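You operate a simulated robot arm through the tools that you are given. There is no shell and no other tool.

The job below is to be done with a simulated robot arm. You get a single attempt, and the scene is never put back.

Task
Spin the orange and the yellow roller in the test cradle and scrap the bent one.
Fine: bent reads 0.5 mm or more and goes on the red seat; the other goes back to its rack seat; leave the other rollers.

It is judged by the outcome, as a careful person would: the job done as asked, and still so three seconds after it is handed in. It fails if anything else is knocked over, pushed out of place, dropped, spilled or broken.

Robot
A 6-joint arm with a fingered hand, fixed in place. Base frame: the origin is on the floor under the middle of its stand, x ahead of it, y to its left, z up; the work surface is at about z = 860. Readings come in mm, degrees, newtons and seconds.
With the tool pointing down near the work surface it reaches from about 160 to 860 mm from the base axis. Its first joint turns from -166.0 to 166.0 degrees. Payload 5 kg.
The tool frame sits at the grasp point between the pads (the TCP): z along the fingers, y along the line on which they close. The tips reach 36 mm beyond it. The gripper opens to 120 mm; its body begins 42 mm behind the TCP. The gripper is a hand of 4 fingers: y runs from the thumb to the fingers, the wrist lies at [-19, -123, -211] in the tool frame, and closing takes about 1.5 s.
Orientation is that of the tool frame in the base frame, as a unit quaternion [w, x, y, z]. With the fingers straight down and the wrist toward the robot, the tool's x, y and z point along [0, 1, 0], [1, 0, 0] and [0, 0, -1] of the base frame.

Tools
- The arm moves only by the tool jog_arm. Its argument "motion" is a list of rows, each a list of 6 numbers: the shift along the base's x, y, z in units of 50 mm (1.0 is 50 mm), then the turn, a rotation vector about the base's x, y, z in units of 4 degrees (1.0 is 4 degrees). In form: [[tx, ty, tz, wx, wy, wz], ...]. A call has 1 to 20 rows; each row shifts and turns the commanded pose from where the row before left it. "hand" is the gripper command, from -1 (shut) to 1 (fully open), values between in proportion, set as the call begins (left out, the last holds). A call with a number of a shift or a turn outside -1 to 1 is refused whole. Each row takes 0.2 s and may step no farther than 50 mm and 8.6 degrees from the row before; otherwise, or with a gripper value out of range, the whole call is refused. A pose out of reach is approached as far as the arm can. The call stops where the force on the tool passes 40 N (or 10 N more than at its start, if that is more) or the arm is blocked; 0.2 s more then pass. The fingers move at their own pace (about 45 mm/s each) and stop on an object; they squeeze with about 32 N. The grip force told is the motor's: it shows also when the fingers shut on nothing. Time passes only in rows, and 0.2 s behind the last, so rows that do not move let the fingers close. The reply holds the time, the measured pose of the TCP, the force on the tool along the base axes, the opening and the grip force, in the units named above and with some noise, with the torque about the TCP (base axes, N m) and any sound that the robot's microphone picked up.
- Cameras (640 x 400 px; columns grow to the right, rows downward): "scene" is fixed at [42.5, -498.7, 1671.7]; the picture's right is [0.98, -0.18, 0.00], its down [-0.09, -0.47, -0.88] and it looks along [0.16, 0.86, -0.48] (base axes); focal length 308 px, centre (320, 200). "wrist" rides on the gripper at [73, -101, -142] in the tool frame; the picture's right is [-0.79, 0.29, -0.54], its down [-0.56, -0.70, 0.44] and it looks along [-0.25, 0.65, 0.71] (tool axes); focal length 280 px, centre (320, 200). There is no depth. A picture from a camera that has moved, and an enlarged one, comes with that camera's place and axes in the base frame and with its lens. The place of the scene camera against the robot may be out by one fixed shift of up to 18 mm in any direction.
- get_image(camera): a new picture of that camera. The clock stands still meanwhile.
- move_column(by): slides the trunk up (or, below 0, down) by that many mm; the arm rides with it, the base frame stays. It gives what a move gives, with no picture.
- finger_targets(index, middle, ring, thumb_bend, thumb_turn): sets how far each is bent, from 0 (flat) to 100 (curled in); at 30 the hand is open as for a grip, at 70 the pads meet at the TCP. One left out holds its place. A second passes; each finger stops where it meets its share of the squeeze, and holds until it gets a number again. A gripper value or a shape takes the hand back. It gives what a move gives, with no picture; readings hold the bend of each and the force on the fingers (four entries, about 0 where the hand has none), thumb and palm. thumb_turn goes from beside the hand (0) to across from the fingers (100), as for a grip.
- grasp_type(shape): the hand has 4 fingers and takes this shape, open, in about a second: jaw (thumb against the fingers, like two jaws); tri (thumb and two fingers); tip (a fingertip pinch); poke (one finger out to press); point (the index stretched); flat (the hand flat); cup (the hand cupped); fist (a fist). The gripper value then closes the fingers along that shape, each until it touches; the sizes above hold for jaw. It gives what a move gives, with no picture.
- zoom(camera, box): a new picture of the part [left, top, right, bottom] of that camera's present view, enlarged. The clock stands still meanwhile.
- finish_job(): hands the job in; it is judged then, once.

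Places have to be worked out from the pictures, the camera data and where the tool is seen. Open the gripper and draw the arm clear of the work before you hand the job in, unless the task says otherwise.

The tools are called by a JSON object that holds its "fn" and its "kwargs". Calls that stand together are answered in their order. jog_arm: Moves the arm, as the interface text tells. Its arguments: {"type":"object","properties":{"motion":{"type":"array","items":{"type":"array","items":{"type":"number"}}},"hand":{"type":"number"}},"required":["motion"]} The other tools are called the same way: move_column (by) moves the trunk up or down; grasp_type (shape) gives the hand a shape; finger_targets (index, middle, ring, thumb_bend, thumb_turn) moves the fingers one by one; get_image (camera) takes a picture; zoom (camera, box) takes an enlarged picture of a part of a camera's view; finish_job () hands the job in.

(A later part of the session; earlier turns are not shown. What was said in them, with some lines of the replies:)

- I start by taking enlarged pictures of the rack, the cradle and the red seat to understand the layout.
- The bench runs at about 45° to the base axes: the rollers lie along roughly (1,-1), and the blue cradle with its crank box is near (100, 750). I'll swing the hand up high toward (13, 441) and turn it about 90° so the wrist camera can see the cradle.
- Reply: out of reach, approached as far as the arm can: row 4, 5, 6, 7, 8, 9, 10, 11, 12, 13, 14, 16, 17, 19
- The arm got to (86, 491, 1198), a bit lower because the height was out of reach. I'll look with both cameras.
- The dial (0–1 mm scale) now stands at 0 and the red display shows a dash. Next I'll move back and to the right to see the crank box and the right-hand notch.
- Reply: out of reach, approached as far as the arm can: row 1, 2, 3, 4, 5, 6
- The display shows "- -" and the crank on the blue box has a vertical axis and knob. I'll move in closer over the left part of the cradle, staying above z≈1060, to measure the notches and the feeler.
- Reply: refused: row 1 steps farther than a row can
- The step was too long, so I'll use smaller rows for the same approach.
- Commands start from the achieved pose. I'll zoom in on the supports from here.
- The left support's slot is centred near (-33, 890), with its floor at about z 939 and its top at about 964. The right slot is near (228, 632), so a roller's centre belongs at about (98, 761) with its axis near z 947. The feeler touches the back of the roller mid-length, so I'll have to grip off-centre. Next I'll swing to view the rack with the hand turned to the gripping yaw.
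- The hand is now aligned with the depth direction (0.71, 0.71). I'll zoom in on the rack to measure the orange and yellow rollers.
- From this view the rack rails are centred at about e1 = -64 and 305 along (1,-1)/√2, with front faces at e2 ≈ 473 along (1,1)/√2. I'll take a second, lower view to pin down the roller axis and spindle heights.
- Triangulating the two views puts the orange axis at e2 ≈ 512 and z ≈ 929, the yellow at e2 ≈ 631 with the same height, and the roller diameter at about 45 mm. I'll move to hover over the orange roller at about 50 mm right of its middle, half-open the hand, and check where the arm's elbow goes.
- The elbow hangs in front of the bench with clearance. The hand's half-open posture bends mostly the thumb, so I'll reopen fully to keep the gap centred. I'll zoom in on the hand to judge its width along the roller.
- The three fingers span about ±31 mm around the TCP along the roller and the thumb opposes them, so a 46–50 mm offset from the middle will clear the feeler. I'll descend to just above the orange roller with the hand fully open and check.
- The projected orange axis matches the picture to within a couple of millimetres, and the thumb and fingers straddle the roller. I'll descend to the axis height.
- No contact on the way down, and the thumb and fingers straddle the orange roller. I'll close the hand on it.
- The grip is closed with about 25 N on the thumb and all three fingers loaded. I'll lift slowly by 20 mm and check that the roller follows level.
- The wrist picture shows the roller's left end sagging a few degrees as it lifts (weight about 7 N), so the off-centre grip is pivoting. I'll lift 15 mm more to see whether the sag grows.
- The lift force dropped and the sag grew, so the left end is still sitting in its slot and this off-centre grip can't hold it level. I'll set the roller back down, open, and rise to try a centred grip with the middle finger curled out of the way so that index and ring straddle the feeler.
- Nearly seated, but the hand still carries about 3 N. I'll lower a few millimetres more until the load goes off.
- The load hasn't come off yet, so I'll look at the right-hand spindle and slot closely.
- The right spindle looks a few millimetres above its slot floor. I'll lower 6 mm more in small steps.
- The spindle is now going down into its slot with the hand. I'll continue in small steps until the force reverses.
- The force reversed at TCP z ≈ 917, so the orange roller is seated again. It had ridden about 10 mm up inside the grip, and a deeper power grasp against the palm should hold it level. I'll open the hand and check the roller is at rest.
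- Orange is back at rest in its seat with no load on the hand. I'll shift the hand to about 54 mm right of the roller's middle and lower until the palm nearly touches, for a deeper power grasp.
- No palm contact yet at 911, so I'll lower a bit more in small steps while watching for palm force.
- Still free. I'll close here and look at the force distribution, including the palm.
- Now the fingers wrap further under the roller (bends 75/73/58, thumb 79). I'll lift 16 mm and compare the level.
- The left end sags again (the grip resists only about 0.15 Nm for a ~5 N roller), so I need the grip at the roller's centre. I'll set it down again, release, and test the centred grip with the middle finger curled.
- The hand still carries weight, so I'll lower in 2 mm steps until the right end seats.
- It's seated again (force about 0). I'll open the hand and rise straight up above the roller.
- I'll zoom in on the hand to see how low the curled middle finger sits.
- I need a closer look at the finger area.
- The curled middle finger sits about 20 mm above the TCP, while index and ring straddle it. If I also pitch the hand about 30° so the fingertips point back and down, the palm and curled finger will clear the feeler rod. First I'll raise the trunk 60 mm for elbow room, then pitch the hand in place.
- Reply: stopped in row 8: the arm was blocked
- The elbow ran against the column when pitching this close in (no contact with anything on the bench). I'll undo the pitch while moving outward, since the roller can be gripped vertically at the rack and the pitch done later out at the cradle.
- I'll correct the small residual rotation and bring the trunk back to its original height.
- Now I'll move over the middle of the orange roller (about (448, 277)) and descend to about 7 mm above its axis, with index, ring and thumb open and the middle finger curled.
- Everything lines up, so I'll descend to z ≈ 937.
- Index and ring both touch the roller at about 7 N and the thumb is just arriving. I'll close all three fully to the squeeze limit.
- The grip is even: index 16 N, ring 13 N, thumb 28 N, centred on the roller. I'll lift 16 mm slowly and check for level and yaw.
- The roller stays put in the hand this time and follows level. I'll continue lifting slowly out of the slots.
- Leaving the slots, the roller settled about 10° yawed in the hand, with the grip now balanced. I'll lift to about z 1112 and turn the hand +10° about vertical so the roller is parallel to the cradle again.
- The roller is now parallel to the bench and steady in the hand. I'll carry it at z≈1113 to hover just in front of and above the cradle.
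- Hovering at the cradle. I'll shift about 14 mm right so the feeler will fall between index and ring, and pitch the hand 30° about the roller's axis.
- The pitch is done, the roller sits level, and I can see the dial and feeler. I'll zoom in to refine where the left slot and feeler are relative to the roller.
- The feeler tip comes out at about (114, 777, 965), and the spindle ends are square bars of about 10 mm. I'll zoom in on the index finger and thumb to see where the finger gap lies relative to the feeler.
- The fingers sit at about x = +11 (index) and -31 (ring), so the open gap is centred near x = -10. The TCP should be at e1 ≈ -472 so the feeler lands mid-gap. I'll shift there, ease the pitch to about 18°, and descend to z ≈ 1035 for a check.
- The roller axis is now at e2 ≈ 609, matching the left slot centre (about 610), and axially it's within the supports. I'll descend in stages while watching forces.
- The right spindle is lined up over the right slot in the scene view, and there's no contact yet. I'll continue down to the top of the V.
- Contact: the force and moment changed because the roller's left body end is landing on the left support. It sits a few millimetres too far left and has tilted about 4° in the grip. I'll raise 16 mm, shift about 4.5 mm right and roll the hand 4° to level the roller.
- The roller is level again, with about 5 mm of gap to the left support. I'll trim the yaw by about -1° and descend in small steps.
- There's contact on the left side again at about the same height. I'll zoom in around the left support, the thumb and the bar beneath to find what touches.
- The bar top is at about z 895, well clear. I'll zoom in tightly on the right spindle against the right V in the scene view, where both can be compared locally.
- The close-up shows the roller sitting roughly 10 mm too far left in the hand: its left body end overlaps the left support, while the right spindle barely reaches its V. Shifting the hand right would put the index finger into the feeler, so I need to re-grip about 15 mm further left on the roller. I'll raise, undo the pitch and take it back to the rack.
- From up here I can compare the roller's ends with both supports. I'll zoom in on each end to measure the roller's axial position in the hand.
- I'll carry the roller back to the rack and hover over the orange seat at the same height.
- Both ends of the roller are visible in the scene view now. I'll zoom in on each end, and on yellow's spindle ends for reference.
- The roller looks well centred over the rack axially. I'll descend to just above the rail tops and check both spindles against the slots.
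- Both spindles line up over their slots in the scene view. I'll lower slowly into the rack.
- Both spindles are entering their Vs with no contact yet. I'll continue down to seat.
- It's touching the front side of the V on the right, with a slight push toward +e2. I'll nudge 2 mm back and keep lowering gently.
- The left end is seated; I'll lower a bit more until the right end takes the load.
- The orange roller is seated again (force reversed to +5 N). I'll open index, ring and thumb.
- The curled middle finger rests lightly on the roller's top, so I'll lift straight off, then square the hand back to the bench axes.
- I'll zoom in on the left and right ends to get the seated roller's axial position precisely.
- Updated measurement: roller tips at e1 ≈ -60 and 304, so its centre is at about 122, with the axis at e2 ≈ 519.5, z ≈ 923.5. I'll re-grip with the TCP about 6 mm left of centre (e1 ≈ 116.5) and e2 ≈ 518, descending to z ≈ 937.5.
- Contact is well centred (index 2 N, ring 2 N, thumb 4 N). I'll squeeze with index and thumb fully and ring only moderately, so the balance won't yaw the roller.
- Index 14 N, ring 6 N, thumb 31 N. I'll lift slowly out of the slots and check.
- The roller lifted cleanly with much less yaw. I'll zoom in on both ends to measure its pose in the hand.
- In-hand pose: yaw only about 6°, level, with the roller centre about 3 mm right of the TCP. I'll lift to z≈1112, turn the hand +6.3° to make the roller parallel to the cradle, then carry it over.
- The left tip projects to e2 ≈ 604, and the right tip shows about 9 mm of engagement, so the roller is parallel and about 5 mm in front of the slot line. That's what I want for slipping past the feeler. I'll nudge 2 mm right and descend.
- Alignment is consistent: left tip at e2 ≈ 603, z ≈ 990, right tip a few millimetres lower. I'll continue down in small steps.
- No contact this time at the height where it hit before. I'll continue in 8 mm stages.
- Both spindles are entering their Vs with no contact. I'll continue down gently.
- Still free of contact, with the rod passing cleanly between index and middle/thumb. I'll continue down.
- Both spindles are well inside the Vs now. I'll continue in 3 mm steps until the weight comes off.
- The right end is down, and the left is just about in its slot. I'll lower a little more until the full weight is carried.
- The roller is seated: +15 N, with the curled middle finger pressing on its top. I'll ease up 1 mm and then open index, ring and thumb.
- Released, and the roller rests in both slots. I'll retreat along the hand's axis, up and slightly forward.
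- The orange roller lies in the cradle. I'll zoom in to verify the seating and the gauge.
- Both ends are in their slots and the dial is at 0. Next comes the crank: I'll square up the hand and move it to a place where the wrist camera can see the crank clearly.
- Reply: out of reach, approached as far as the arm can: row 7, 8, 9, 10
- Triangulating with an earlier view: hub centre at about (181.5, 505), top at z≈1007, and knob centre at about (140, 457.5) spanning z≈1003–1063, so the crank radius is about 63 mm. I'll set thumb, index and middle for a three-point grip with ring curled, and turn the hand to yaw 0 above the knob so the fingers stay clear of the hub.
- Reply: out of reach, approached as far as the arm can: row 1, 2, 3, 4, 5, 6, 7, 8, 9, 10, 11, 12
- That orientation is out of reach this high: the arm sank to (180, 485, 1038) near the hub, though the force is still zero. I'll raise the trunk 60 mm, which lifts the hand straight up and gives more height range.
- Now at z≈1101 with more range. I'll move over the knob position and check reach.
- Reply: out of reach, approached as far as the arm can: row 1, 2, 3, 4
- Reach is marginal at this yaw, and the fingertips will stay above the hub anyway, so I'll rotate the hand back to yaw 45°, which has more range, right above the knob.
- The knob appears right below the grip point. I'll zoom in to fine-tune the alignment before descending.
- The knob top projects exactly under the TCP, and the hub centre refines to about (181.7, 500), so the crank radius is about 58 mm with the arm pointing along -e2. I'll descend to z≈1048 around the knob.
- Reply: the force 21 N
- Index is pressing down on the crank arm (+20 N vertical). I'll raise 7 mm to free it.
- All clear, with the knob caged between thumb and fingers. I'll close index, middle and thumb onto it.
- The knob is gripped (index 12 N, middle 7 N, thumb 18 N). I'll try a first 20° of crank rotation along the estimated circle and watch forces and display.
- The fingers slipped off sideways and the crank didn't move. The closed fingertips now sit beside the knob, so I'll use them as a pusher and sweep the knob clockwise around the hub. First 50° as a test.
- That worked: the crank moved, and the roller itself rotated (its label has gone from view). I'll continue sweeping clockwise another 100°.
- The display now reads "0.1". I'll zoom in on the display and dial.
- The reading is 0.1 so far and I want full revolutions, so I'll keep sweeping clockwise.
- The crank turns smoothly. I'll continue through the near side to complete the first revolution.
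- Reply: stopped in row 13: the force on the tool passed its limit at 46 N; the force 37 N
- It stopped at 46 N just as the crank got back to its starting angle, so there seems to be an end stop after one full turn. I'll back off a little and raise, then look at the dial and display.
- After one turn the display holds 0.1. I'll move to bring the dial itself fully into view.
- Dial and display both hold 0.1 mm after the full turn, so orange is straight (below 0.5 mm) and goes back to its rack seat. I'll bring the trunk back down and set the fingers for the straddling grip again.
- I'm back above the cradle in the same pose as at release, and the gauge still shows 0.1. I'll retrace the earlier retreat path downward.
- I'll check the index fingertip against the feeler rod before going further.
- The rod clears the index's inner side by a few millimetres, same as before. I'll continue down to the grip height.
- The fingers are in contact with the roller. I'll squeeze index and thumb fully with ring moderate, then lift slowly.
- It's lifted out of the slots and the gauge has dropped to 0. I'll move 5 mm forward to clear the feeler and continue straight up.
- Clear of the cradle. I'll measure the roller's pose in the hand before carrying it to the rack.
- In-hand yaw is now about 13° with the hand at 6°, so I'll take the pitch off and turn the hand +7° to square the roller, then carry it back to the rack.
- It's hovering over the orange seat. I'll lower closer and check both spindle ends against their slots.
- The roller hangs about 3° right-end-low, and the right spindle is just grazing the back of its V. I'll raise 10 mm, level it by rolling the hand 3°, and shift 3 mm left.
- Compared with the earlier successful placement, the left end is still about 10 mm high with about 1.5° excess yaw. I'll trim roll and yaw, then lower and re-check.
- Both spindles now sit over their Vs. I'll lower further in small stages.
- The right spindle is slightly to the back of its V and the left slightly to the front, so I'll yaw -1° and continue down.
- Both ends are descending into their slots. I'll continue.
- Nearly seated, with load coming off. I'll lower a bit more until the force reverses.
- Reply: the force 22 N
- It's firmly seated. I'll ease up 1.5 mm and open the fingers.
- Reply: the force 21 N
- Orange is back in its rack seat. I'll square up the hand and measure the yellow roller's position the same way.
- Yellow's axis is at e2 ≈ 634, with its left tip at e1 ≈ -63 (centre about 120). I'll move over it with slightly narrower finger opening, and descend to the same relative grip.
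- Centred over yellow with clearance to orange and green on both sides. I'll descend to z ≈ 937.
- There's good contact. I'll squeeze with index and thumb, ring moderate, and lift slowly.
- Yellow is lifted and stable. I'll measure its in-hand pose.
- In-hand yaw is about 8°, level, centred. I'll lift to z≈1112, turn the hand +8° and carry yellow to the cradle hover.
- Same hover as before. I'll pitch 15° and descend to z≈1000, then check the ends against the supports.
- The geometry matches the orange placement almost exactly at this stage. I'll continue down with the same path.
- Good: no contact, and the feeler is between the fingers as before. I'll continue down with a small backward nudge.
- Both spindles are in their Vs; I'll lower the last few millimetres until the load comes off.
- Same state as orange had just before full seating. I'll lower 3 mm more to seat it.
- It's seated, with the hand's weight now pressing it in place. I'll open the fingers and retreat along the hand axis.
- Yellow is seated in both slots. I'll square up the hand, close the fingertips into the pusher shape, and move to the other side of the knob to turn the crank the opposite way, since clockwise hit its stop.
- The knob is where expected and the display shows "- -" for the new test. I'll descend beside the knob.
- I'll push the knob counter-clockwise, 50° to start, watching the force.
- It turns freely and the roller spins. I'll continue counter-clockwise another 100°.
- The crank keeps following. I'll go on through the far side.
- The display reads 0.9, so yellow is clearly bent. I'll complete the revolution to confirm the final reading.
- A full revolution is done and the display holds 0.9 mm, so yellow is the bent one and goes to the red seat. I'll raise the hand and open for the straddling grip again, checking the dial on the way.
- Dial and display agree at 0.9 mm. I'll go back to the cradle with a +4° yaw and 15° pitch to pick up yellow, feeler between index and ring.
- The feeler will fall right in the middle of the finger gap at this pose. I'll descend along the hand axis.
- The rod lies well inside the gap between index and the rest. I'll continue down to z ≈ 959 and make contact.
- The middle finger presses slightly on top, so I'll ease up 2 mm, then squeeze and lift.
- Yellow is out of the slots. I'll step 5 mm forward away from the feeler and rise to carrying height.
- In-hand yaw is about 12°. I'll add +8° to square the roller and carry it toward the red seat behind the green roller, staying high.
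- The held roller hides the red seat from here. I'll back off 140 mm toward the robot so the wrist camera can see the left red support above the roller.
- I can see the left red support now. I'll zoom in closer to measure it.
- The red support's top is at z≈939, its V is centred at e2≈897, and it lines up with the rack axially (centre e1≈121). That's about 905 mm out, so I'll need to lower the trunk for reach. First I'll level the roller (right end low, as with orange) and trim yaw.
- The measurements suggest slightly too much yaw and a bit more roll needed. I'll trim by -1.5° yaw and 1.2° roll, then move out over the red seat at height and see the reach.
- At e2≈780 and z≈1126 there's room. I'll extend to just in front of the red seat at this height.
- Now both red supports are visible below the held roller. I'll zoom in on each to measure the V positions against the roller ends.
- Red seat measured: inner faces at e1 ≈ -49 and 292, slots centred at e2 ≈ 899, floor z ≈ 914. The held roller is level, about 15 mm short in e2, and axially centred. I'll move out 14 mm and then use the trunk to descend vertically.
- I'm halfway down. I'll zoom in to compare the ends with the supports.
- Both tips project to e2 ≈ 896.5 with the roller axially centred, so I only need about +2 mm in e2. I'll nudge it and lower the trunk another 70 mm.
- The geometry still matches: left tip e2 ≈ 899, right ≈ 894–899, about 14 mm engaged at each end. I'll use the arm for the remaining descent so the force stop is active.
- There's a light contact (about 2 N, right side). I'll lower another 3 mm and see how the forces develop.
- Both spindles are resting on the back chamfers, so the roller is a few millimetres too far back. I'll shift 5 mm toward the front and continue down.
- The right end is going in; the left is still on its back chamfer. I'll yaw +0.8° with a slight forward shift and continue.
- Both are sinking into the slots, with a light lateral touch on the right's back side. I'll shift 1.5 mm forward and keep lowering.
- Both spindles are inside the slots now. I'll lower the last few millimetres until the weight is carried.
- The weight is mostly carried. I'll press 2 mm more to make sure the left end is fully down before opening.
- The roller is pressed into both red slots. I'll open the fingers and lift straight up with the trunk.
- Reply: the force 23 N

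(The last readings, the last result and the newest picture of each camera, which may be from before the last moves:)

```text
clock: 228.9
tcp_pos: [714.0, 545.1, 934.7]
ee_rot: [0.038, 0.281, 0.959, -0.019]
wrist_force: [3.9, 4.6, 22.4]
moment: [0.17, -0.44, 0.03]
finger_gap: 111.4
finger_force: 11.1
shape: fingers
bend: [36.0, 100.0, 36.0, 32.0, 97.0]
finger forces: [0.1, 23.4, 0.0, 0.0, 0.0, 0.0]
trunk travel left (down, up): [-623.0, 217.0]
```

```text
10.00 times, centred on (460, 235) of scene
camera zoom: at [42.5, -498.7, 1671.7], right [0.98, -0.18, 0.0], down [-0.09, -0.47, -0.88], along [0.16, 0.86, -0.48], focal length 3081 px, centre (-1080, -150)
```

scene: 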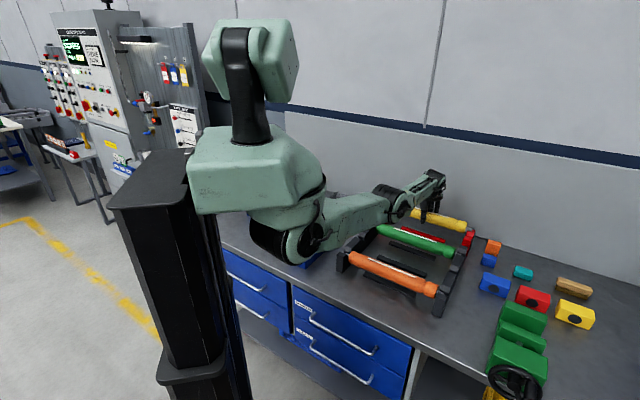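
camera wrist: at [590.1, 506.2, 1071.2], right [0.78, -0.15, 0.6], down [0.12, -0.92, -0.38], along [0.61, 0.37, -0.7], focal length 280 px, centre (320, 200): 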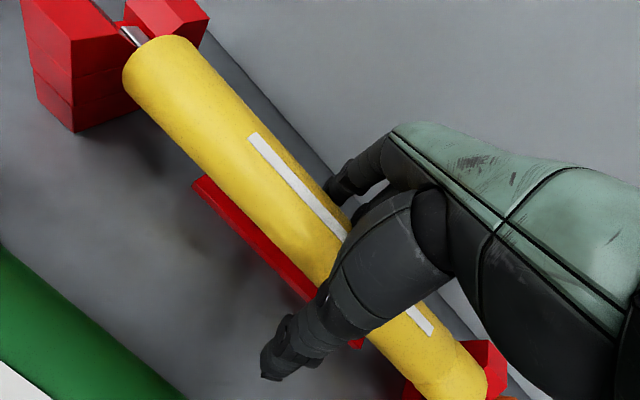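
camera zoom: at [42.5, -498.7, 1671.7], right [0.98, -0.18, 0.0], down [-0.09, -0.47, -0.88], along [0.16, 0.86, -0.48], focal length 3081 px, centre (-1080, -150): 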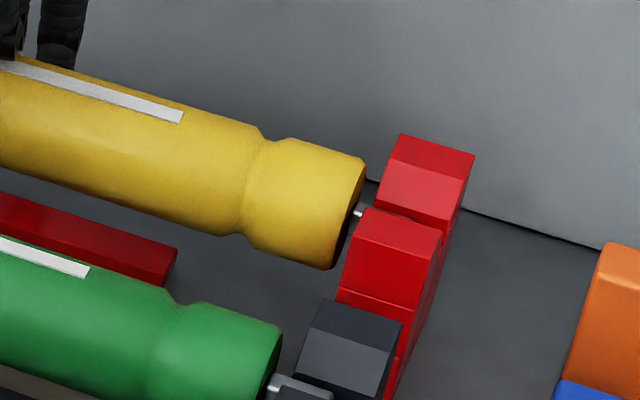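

Released. I'll raise straight up slowly and look at the result.

{"fn": "jog_arm", "kwargs": {"motion": [[0, 0, 0.08, 0, 0, 0], [0, 0, 0.2, 0, 0, 0], [0, 0, 0.4, 0, 0, 0], [0, 0, 0.4, 0, 0, 0], [0, 0, 0.4, 0, 0, 0], [0, 0, 0.4, 0, 0, 0]]}}

{"fn": "get_image", "kwargs": {"camera": "wrist"}}

{"fn": "zoom", "kwargs": {"camera": "scene", "box": [370, 195, 490, 265]}}

```text
clock: 230.3
tcp_pos: [726.9, 556.0, 1022.8]
ee_rot: [0.036, 0.282, 0.959, -0.022]
wrist_force: [-0.4, -0.1, 0.5]
moment: [-0.03, 0.0, 0.01]
finger_gap: 111.6
finger_force: 0.0
shape: fingers
bend: [36.0, 100.0, 36.0, 32.0, 97.0]
finger forces: [0.1, 0.0, 0.0, 0.0, 0.1, 0.0]
out of reach, approached as far as the arm can: row 3, 4, 5
trunk travel left (down, up): [-623.0, 217.0]
```

```text
taken
camera wrist: at [603.8, 517.6, 1160.7], right [0.79, -0.15, 0.6], down [0.12, -0.92, -0.38], along [0.61, 0.37, -0.71], focal length 280 px, centre (320, 200)
```

wrist: 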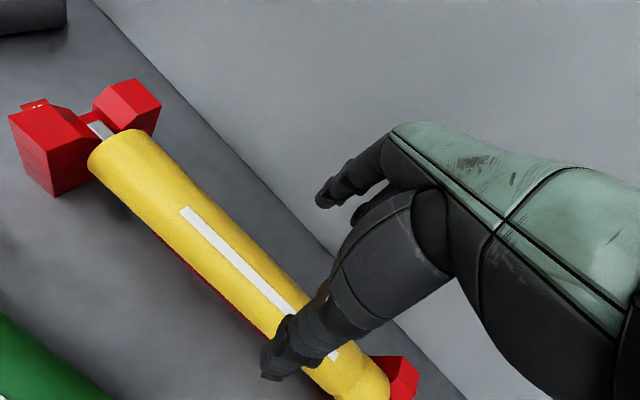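

```text
5.33 times, centred on (430, 230) of scene
camera zoom: at [42.5, -498.7, 1671.7], right [0.98, -0.18, 0.0], down [-0.09, -0.47, -0.88], along [0.16, 0.86, -0.48], focal length 1643 px, centre (-267, 40)
```

zoom: 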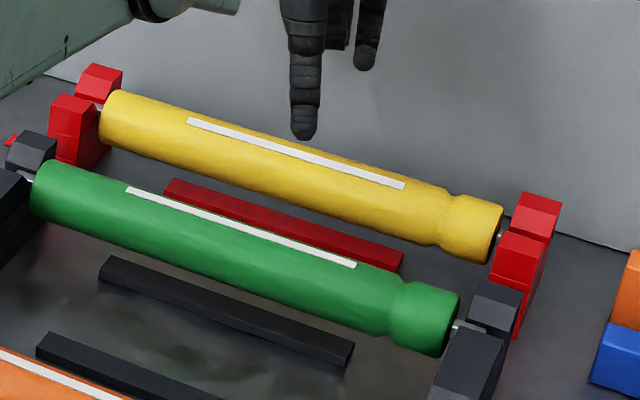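

The yellow roller rests in the red seat. I'll raise the trunk to lift clear, then pull back and inspect everything.

{"fn": "move_column", "kwargs": {"by": 152}}

{"fn": "zoom", "kwargs": {"camera": "wrist", "box": [40, 100, 340, 320]}}

{"fn": "get_image", "kwargs": {"camera": "wrist"}}

{"fn": "get_image", "kwargs": {"camera": "scene"}}

```text
clock: 232.0
tcp_pos: [727.2, 554.6, 1174.3]
ee_rot: [0.035, 0.282, 0.959, -0.022]
wrist_force: [0.0, -0.3, 0.0]
moment: [0.0, 0.0, 0.01]
finger_gap: 111.3
finger_force: 0.0
shape: fingers
bend: [36.0, 100.0, 36.0, 32.0, 97.0]
finger forces: [0.0, 0.0, 0.0, 0.0, 0.0, 0.0]
trunk travel left (down, up): [-775.0, 65.0]
```

```text
1.82 times, centred on (190, 210) of wrist
camera zoom: at [604.2, 518.0, 1311.9], right [0.79, -0.15, 0.6], down [0.12, -0.92, -0.38], along [0.6, 0.37, -0.71], focal length 510 px, centre (556, 182)
```

zoom: 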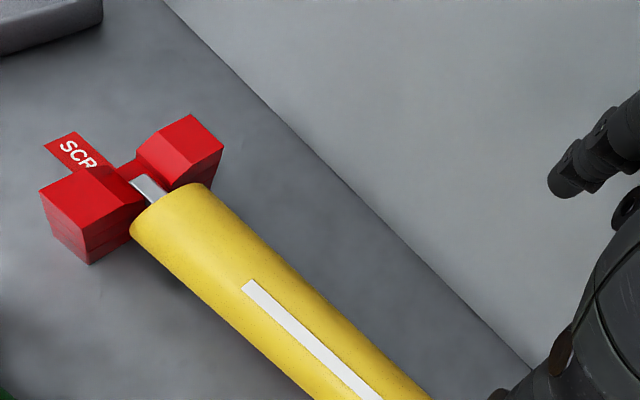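

```text
taken
camera wrist: at [604.2, 518.0, 1311.9], right [0.79, -0.15, 0.6], down [0.12, -0.92, -0.38], along [0.6, 0.37, -0.71], focal length 280 px, centre (320, 200)
```

wrist: 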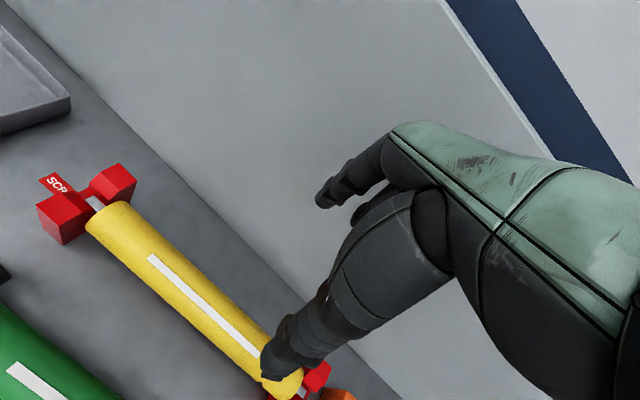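

```text
taken
```

scene: 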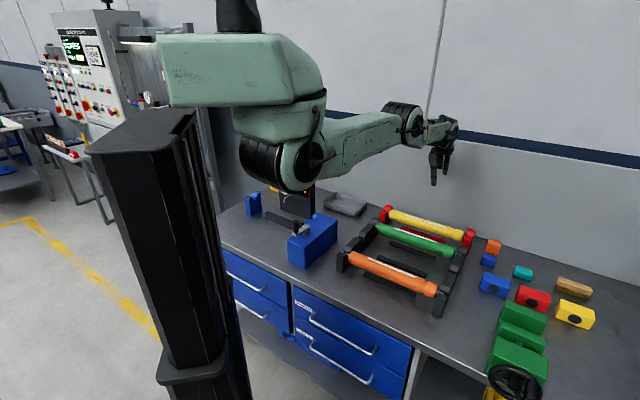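

Yellow sits in the red seat on both sides. I'll pull the arm back high toward its starting position, open the hand, and check the final state of everything.

{"fn": "jog_arm", "kwargs": {"motion": [[-0.4, 0, 0.15, 0, 0, 0], [-0.6, 0, 0.15, 0, 0, 0], [-0.6, 0, 0.15, 0, 0, 0], [-0.6, 0, 0.15, 0, 0, 0], [-0.6, 0, 0.1, 0, 0, 0], [-0.6, 0, 0.1, 0, 0, 0], [-0.6, 0, 0.1, 0, 0, 0], [-0.6, 0, 0, 0, 0, 0], [-0.6, 0, 0, 0, 0, 0], [-0.4, 0, 0, 0, 0, 0], [0, 0, 0, 0, 0, 0], [0, 0, 0, 0, 0, 0], [0, 0, 0, 0, 0, 0], [0, 0, 0, 0, 0, 0]], "hand": 1}}

{"fn": "get_image", "kwargs": {"camera": "scene"}}

{"fn": "zoom", "kwargs": {"camera": "scene", "box": [330, 190, 490, 320]}}

{"fn": "zoom", "kwargs": {"camera": "scene", "box": [220, 160, 380, 280]}}

```text
clock: 235.0
tcp_pos: [584.1, 699.0, 1198.1]
ee_rot: [0.034, 0.282, 0.959, -0.022]
wrist_force: [0.1, 0.2, 0.2]
moment: [-0.01, 0.0, -0.03]
finger_gap: 119.7
finger_force: 0.0
shape: jaw
bend: [30.0, 30.0, 30.0, 30.0, 98.0]
finger forces: [0.0, 0.0, 0.0, 0.0, 0.0, 0.0]
out of reach, approached as far as the arm can: row 1, 2, 3, 4, 5, 6, 7, 8, 9, 10
trunk travel left (down, up): [-775.0, 65.0]
```

```text
taken
```

scene: 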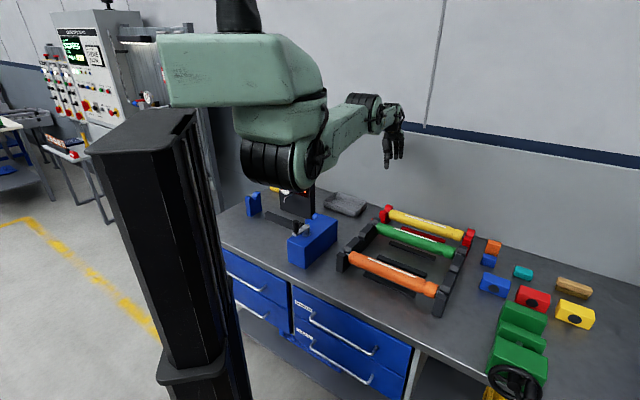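

```text
3.08 times, centred on (410, 255) of scene
camera zoom: at [42.5, -498.7, 1671.7], right [0.98, -0.18, 0.0], down [-0.09, -0.47, -0.88], along [0.16, 0.86, -0.48], focal length 948 px, centre (43, 31)
```

zoom: 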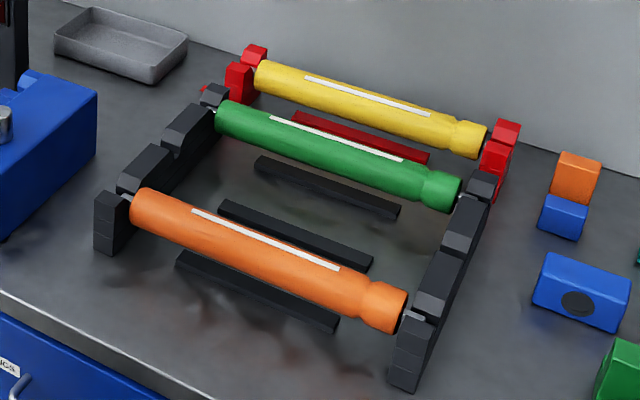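

```text
3.33 times, centred on (300, 220) of scene
camera zoom: at [42.5, -498.7, 1671.7], right [0.98, -0.18, 0.0], down [-0.09, -0.47, -0.88], along [0.16, 0.86, -0.48], focal length 1027 px, centre (387, 133)
```

zoom: 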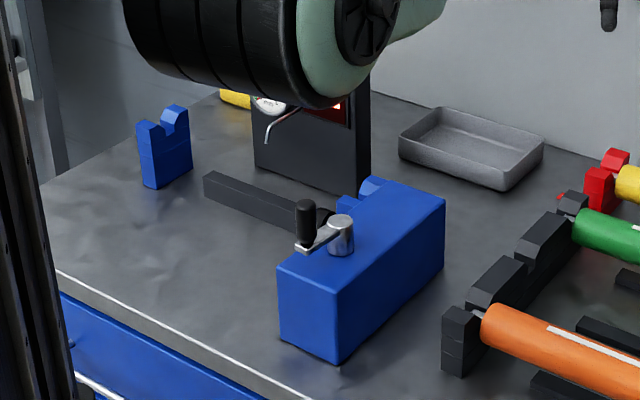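

The final state looks right: orange in its front rack seat, green untouched, yellow on the red seat, cradle empty. I'll bring the open hand back to about its starting position before handing in.

{"fn": "jog_arm", "kwargs": {"motion": [[-0.4, -0.3, 0.1, 0, 0, 0], [-0.5, -0.4, 0.1, 0, 0, 0], [-0.5, -0.4, 0.1, 0, 0, 0], [-0.5, -0.4, 0.1, 0, 0, 0], [-0.5, -0.4, 0.1, 0, 0, 0], [-0.4, -0.3, 0.1, 0, 0, 0], [-0.3, -0.2, 0.1, 0, 0, 0], [0, 0, 0, 0, 0, 0]]}}

{"fn": "get_image", "kwargs": {"camera": "scene"}}

{"fn": "get_image", "kwargs": {"camera": "wrist"}}

```text
clock: 236.8
tcp_pos: [536.6, 732.7, 1211.0]
ee_rot: [0.035, 0.281, 0.959, -0.022]
wrist_force: [0.4, 0.5, -0.6]
moment: [0.0, -0.01, 0.0]
finger_gap: 119.6
finger_force: 0.0
shape: jaw
bend: [30.0, 30.0, 30.0, 30.0, 98.0]
finger forces: [0.0, 0.1, 0.0, 0.1, 0.0, 0.0]
out of reach, approached as far as the arm can: row 1, 2, 3, 4, 5, 6, 7
trunk travel left (down, up): [-775.0, 65.0]
```

```text
taken
```

scene: 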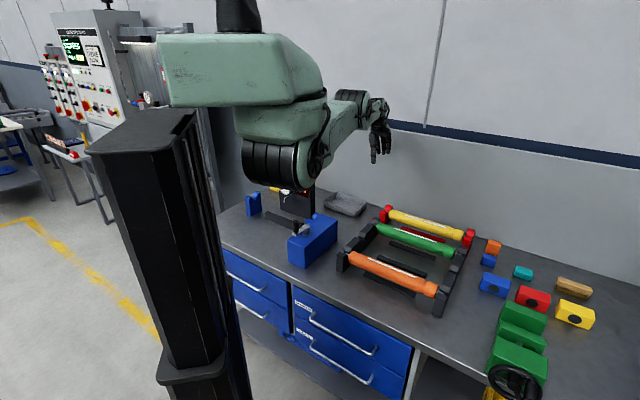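

```text
taken
camera wrist: at [414.8, 694.8, 1348.5], right [0.79, -0.15, 0.6], down [0.12, -0.92, -0.38], along [0.6, 0.37, -0.71], focal length 280 px, centre (320, 200)
```

wrist: 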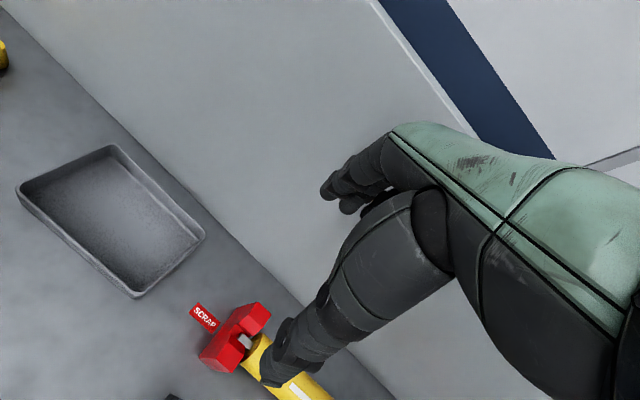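

The hand is open and about 200 mm above the bench, touching nothing. Orange (0.1 mm) is in its rack seat, yellow (0.9 mm) is on the red seat, and green is undisturbed. Handing in.

{"fn": "finish_job", "kwargs": {}}

```text
The job is handed in.
```

I spun both rollers in the test cradle. Yellow is the bent one, and it is now on the red scrap seat.

| Roller | Reading after one full crank turn | Result | Where it is now |
|---|---|---|---|
| Orange | 0.1 mm | straight | back in its front rack seat |
| Yellow | 0.9 mm | bent (0.5 mm or more) | red scrap seat |

The dial and the digital display agreed on both readings. The last camera views showed both rollers seated at both ends, and the green roller looked undisturbed.

- **Orange lifted more than once:** my first grips let it sag, and the first placement in the cradle touched a support. I set it back in the rack and re-gripped before the test. I saw no damage.
- **Crank:** it stopped hard after a full clockwise turn, so I turned it back the other way for yellow. It is back at its starting position.
- **Arm:** the hand is open and about 200 mm above the bench, over the back right rather than back at its starting pose, because the arm could not pull back further from there.
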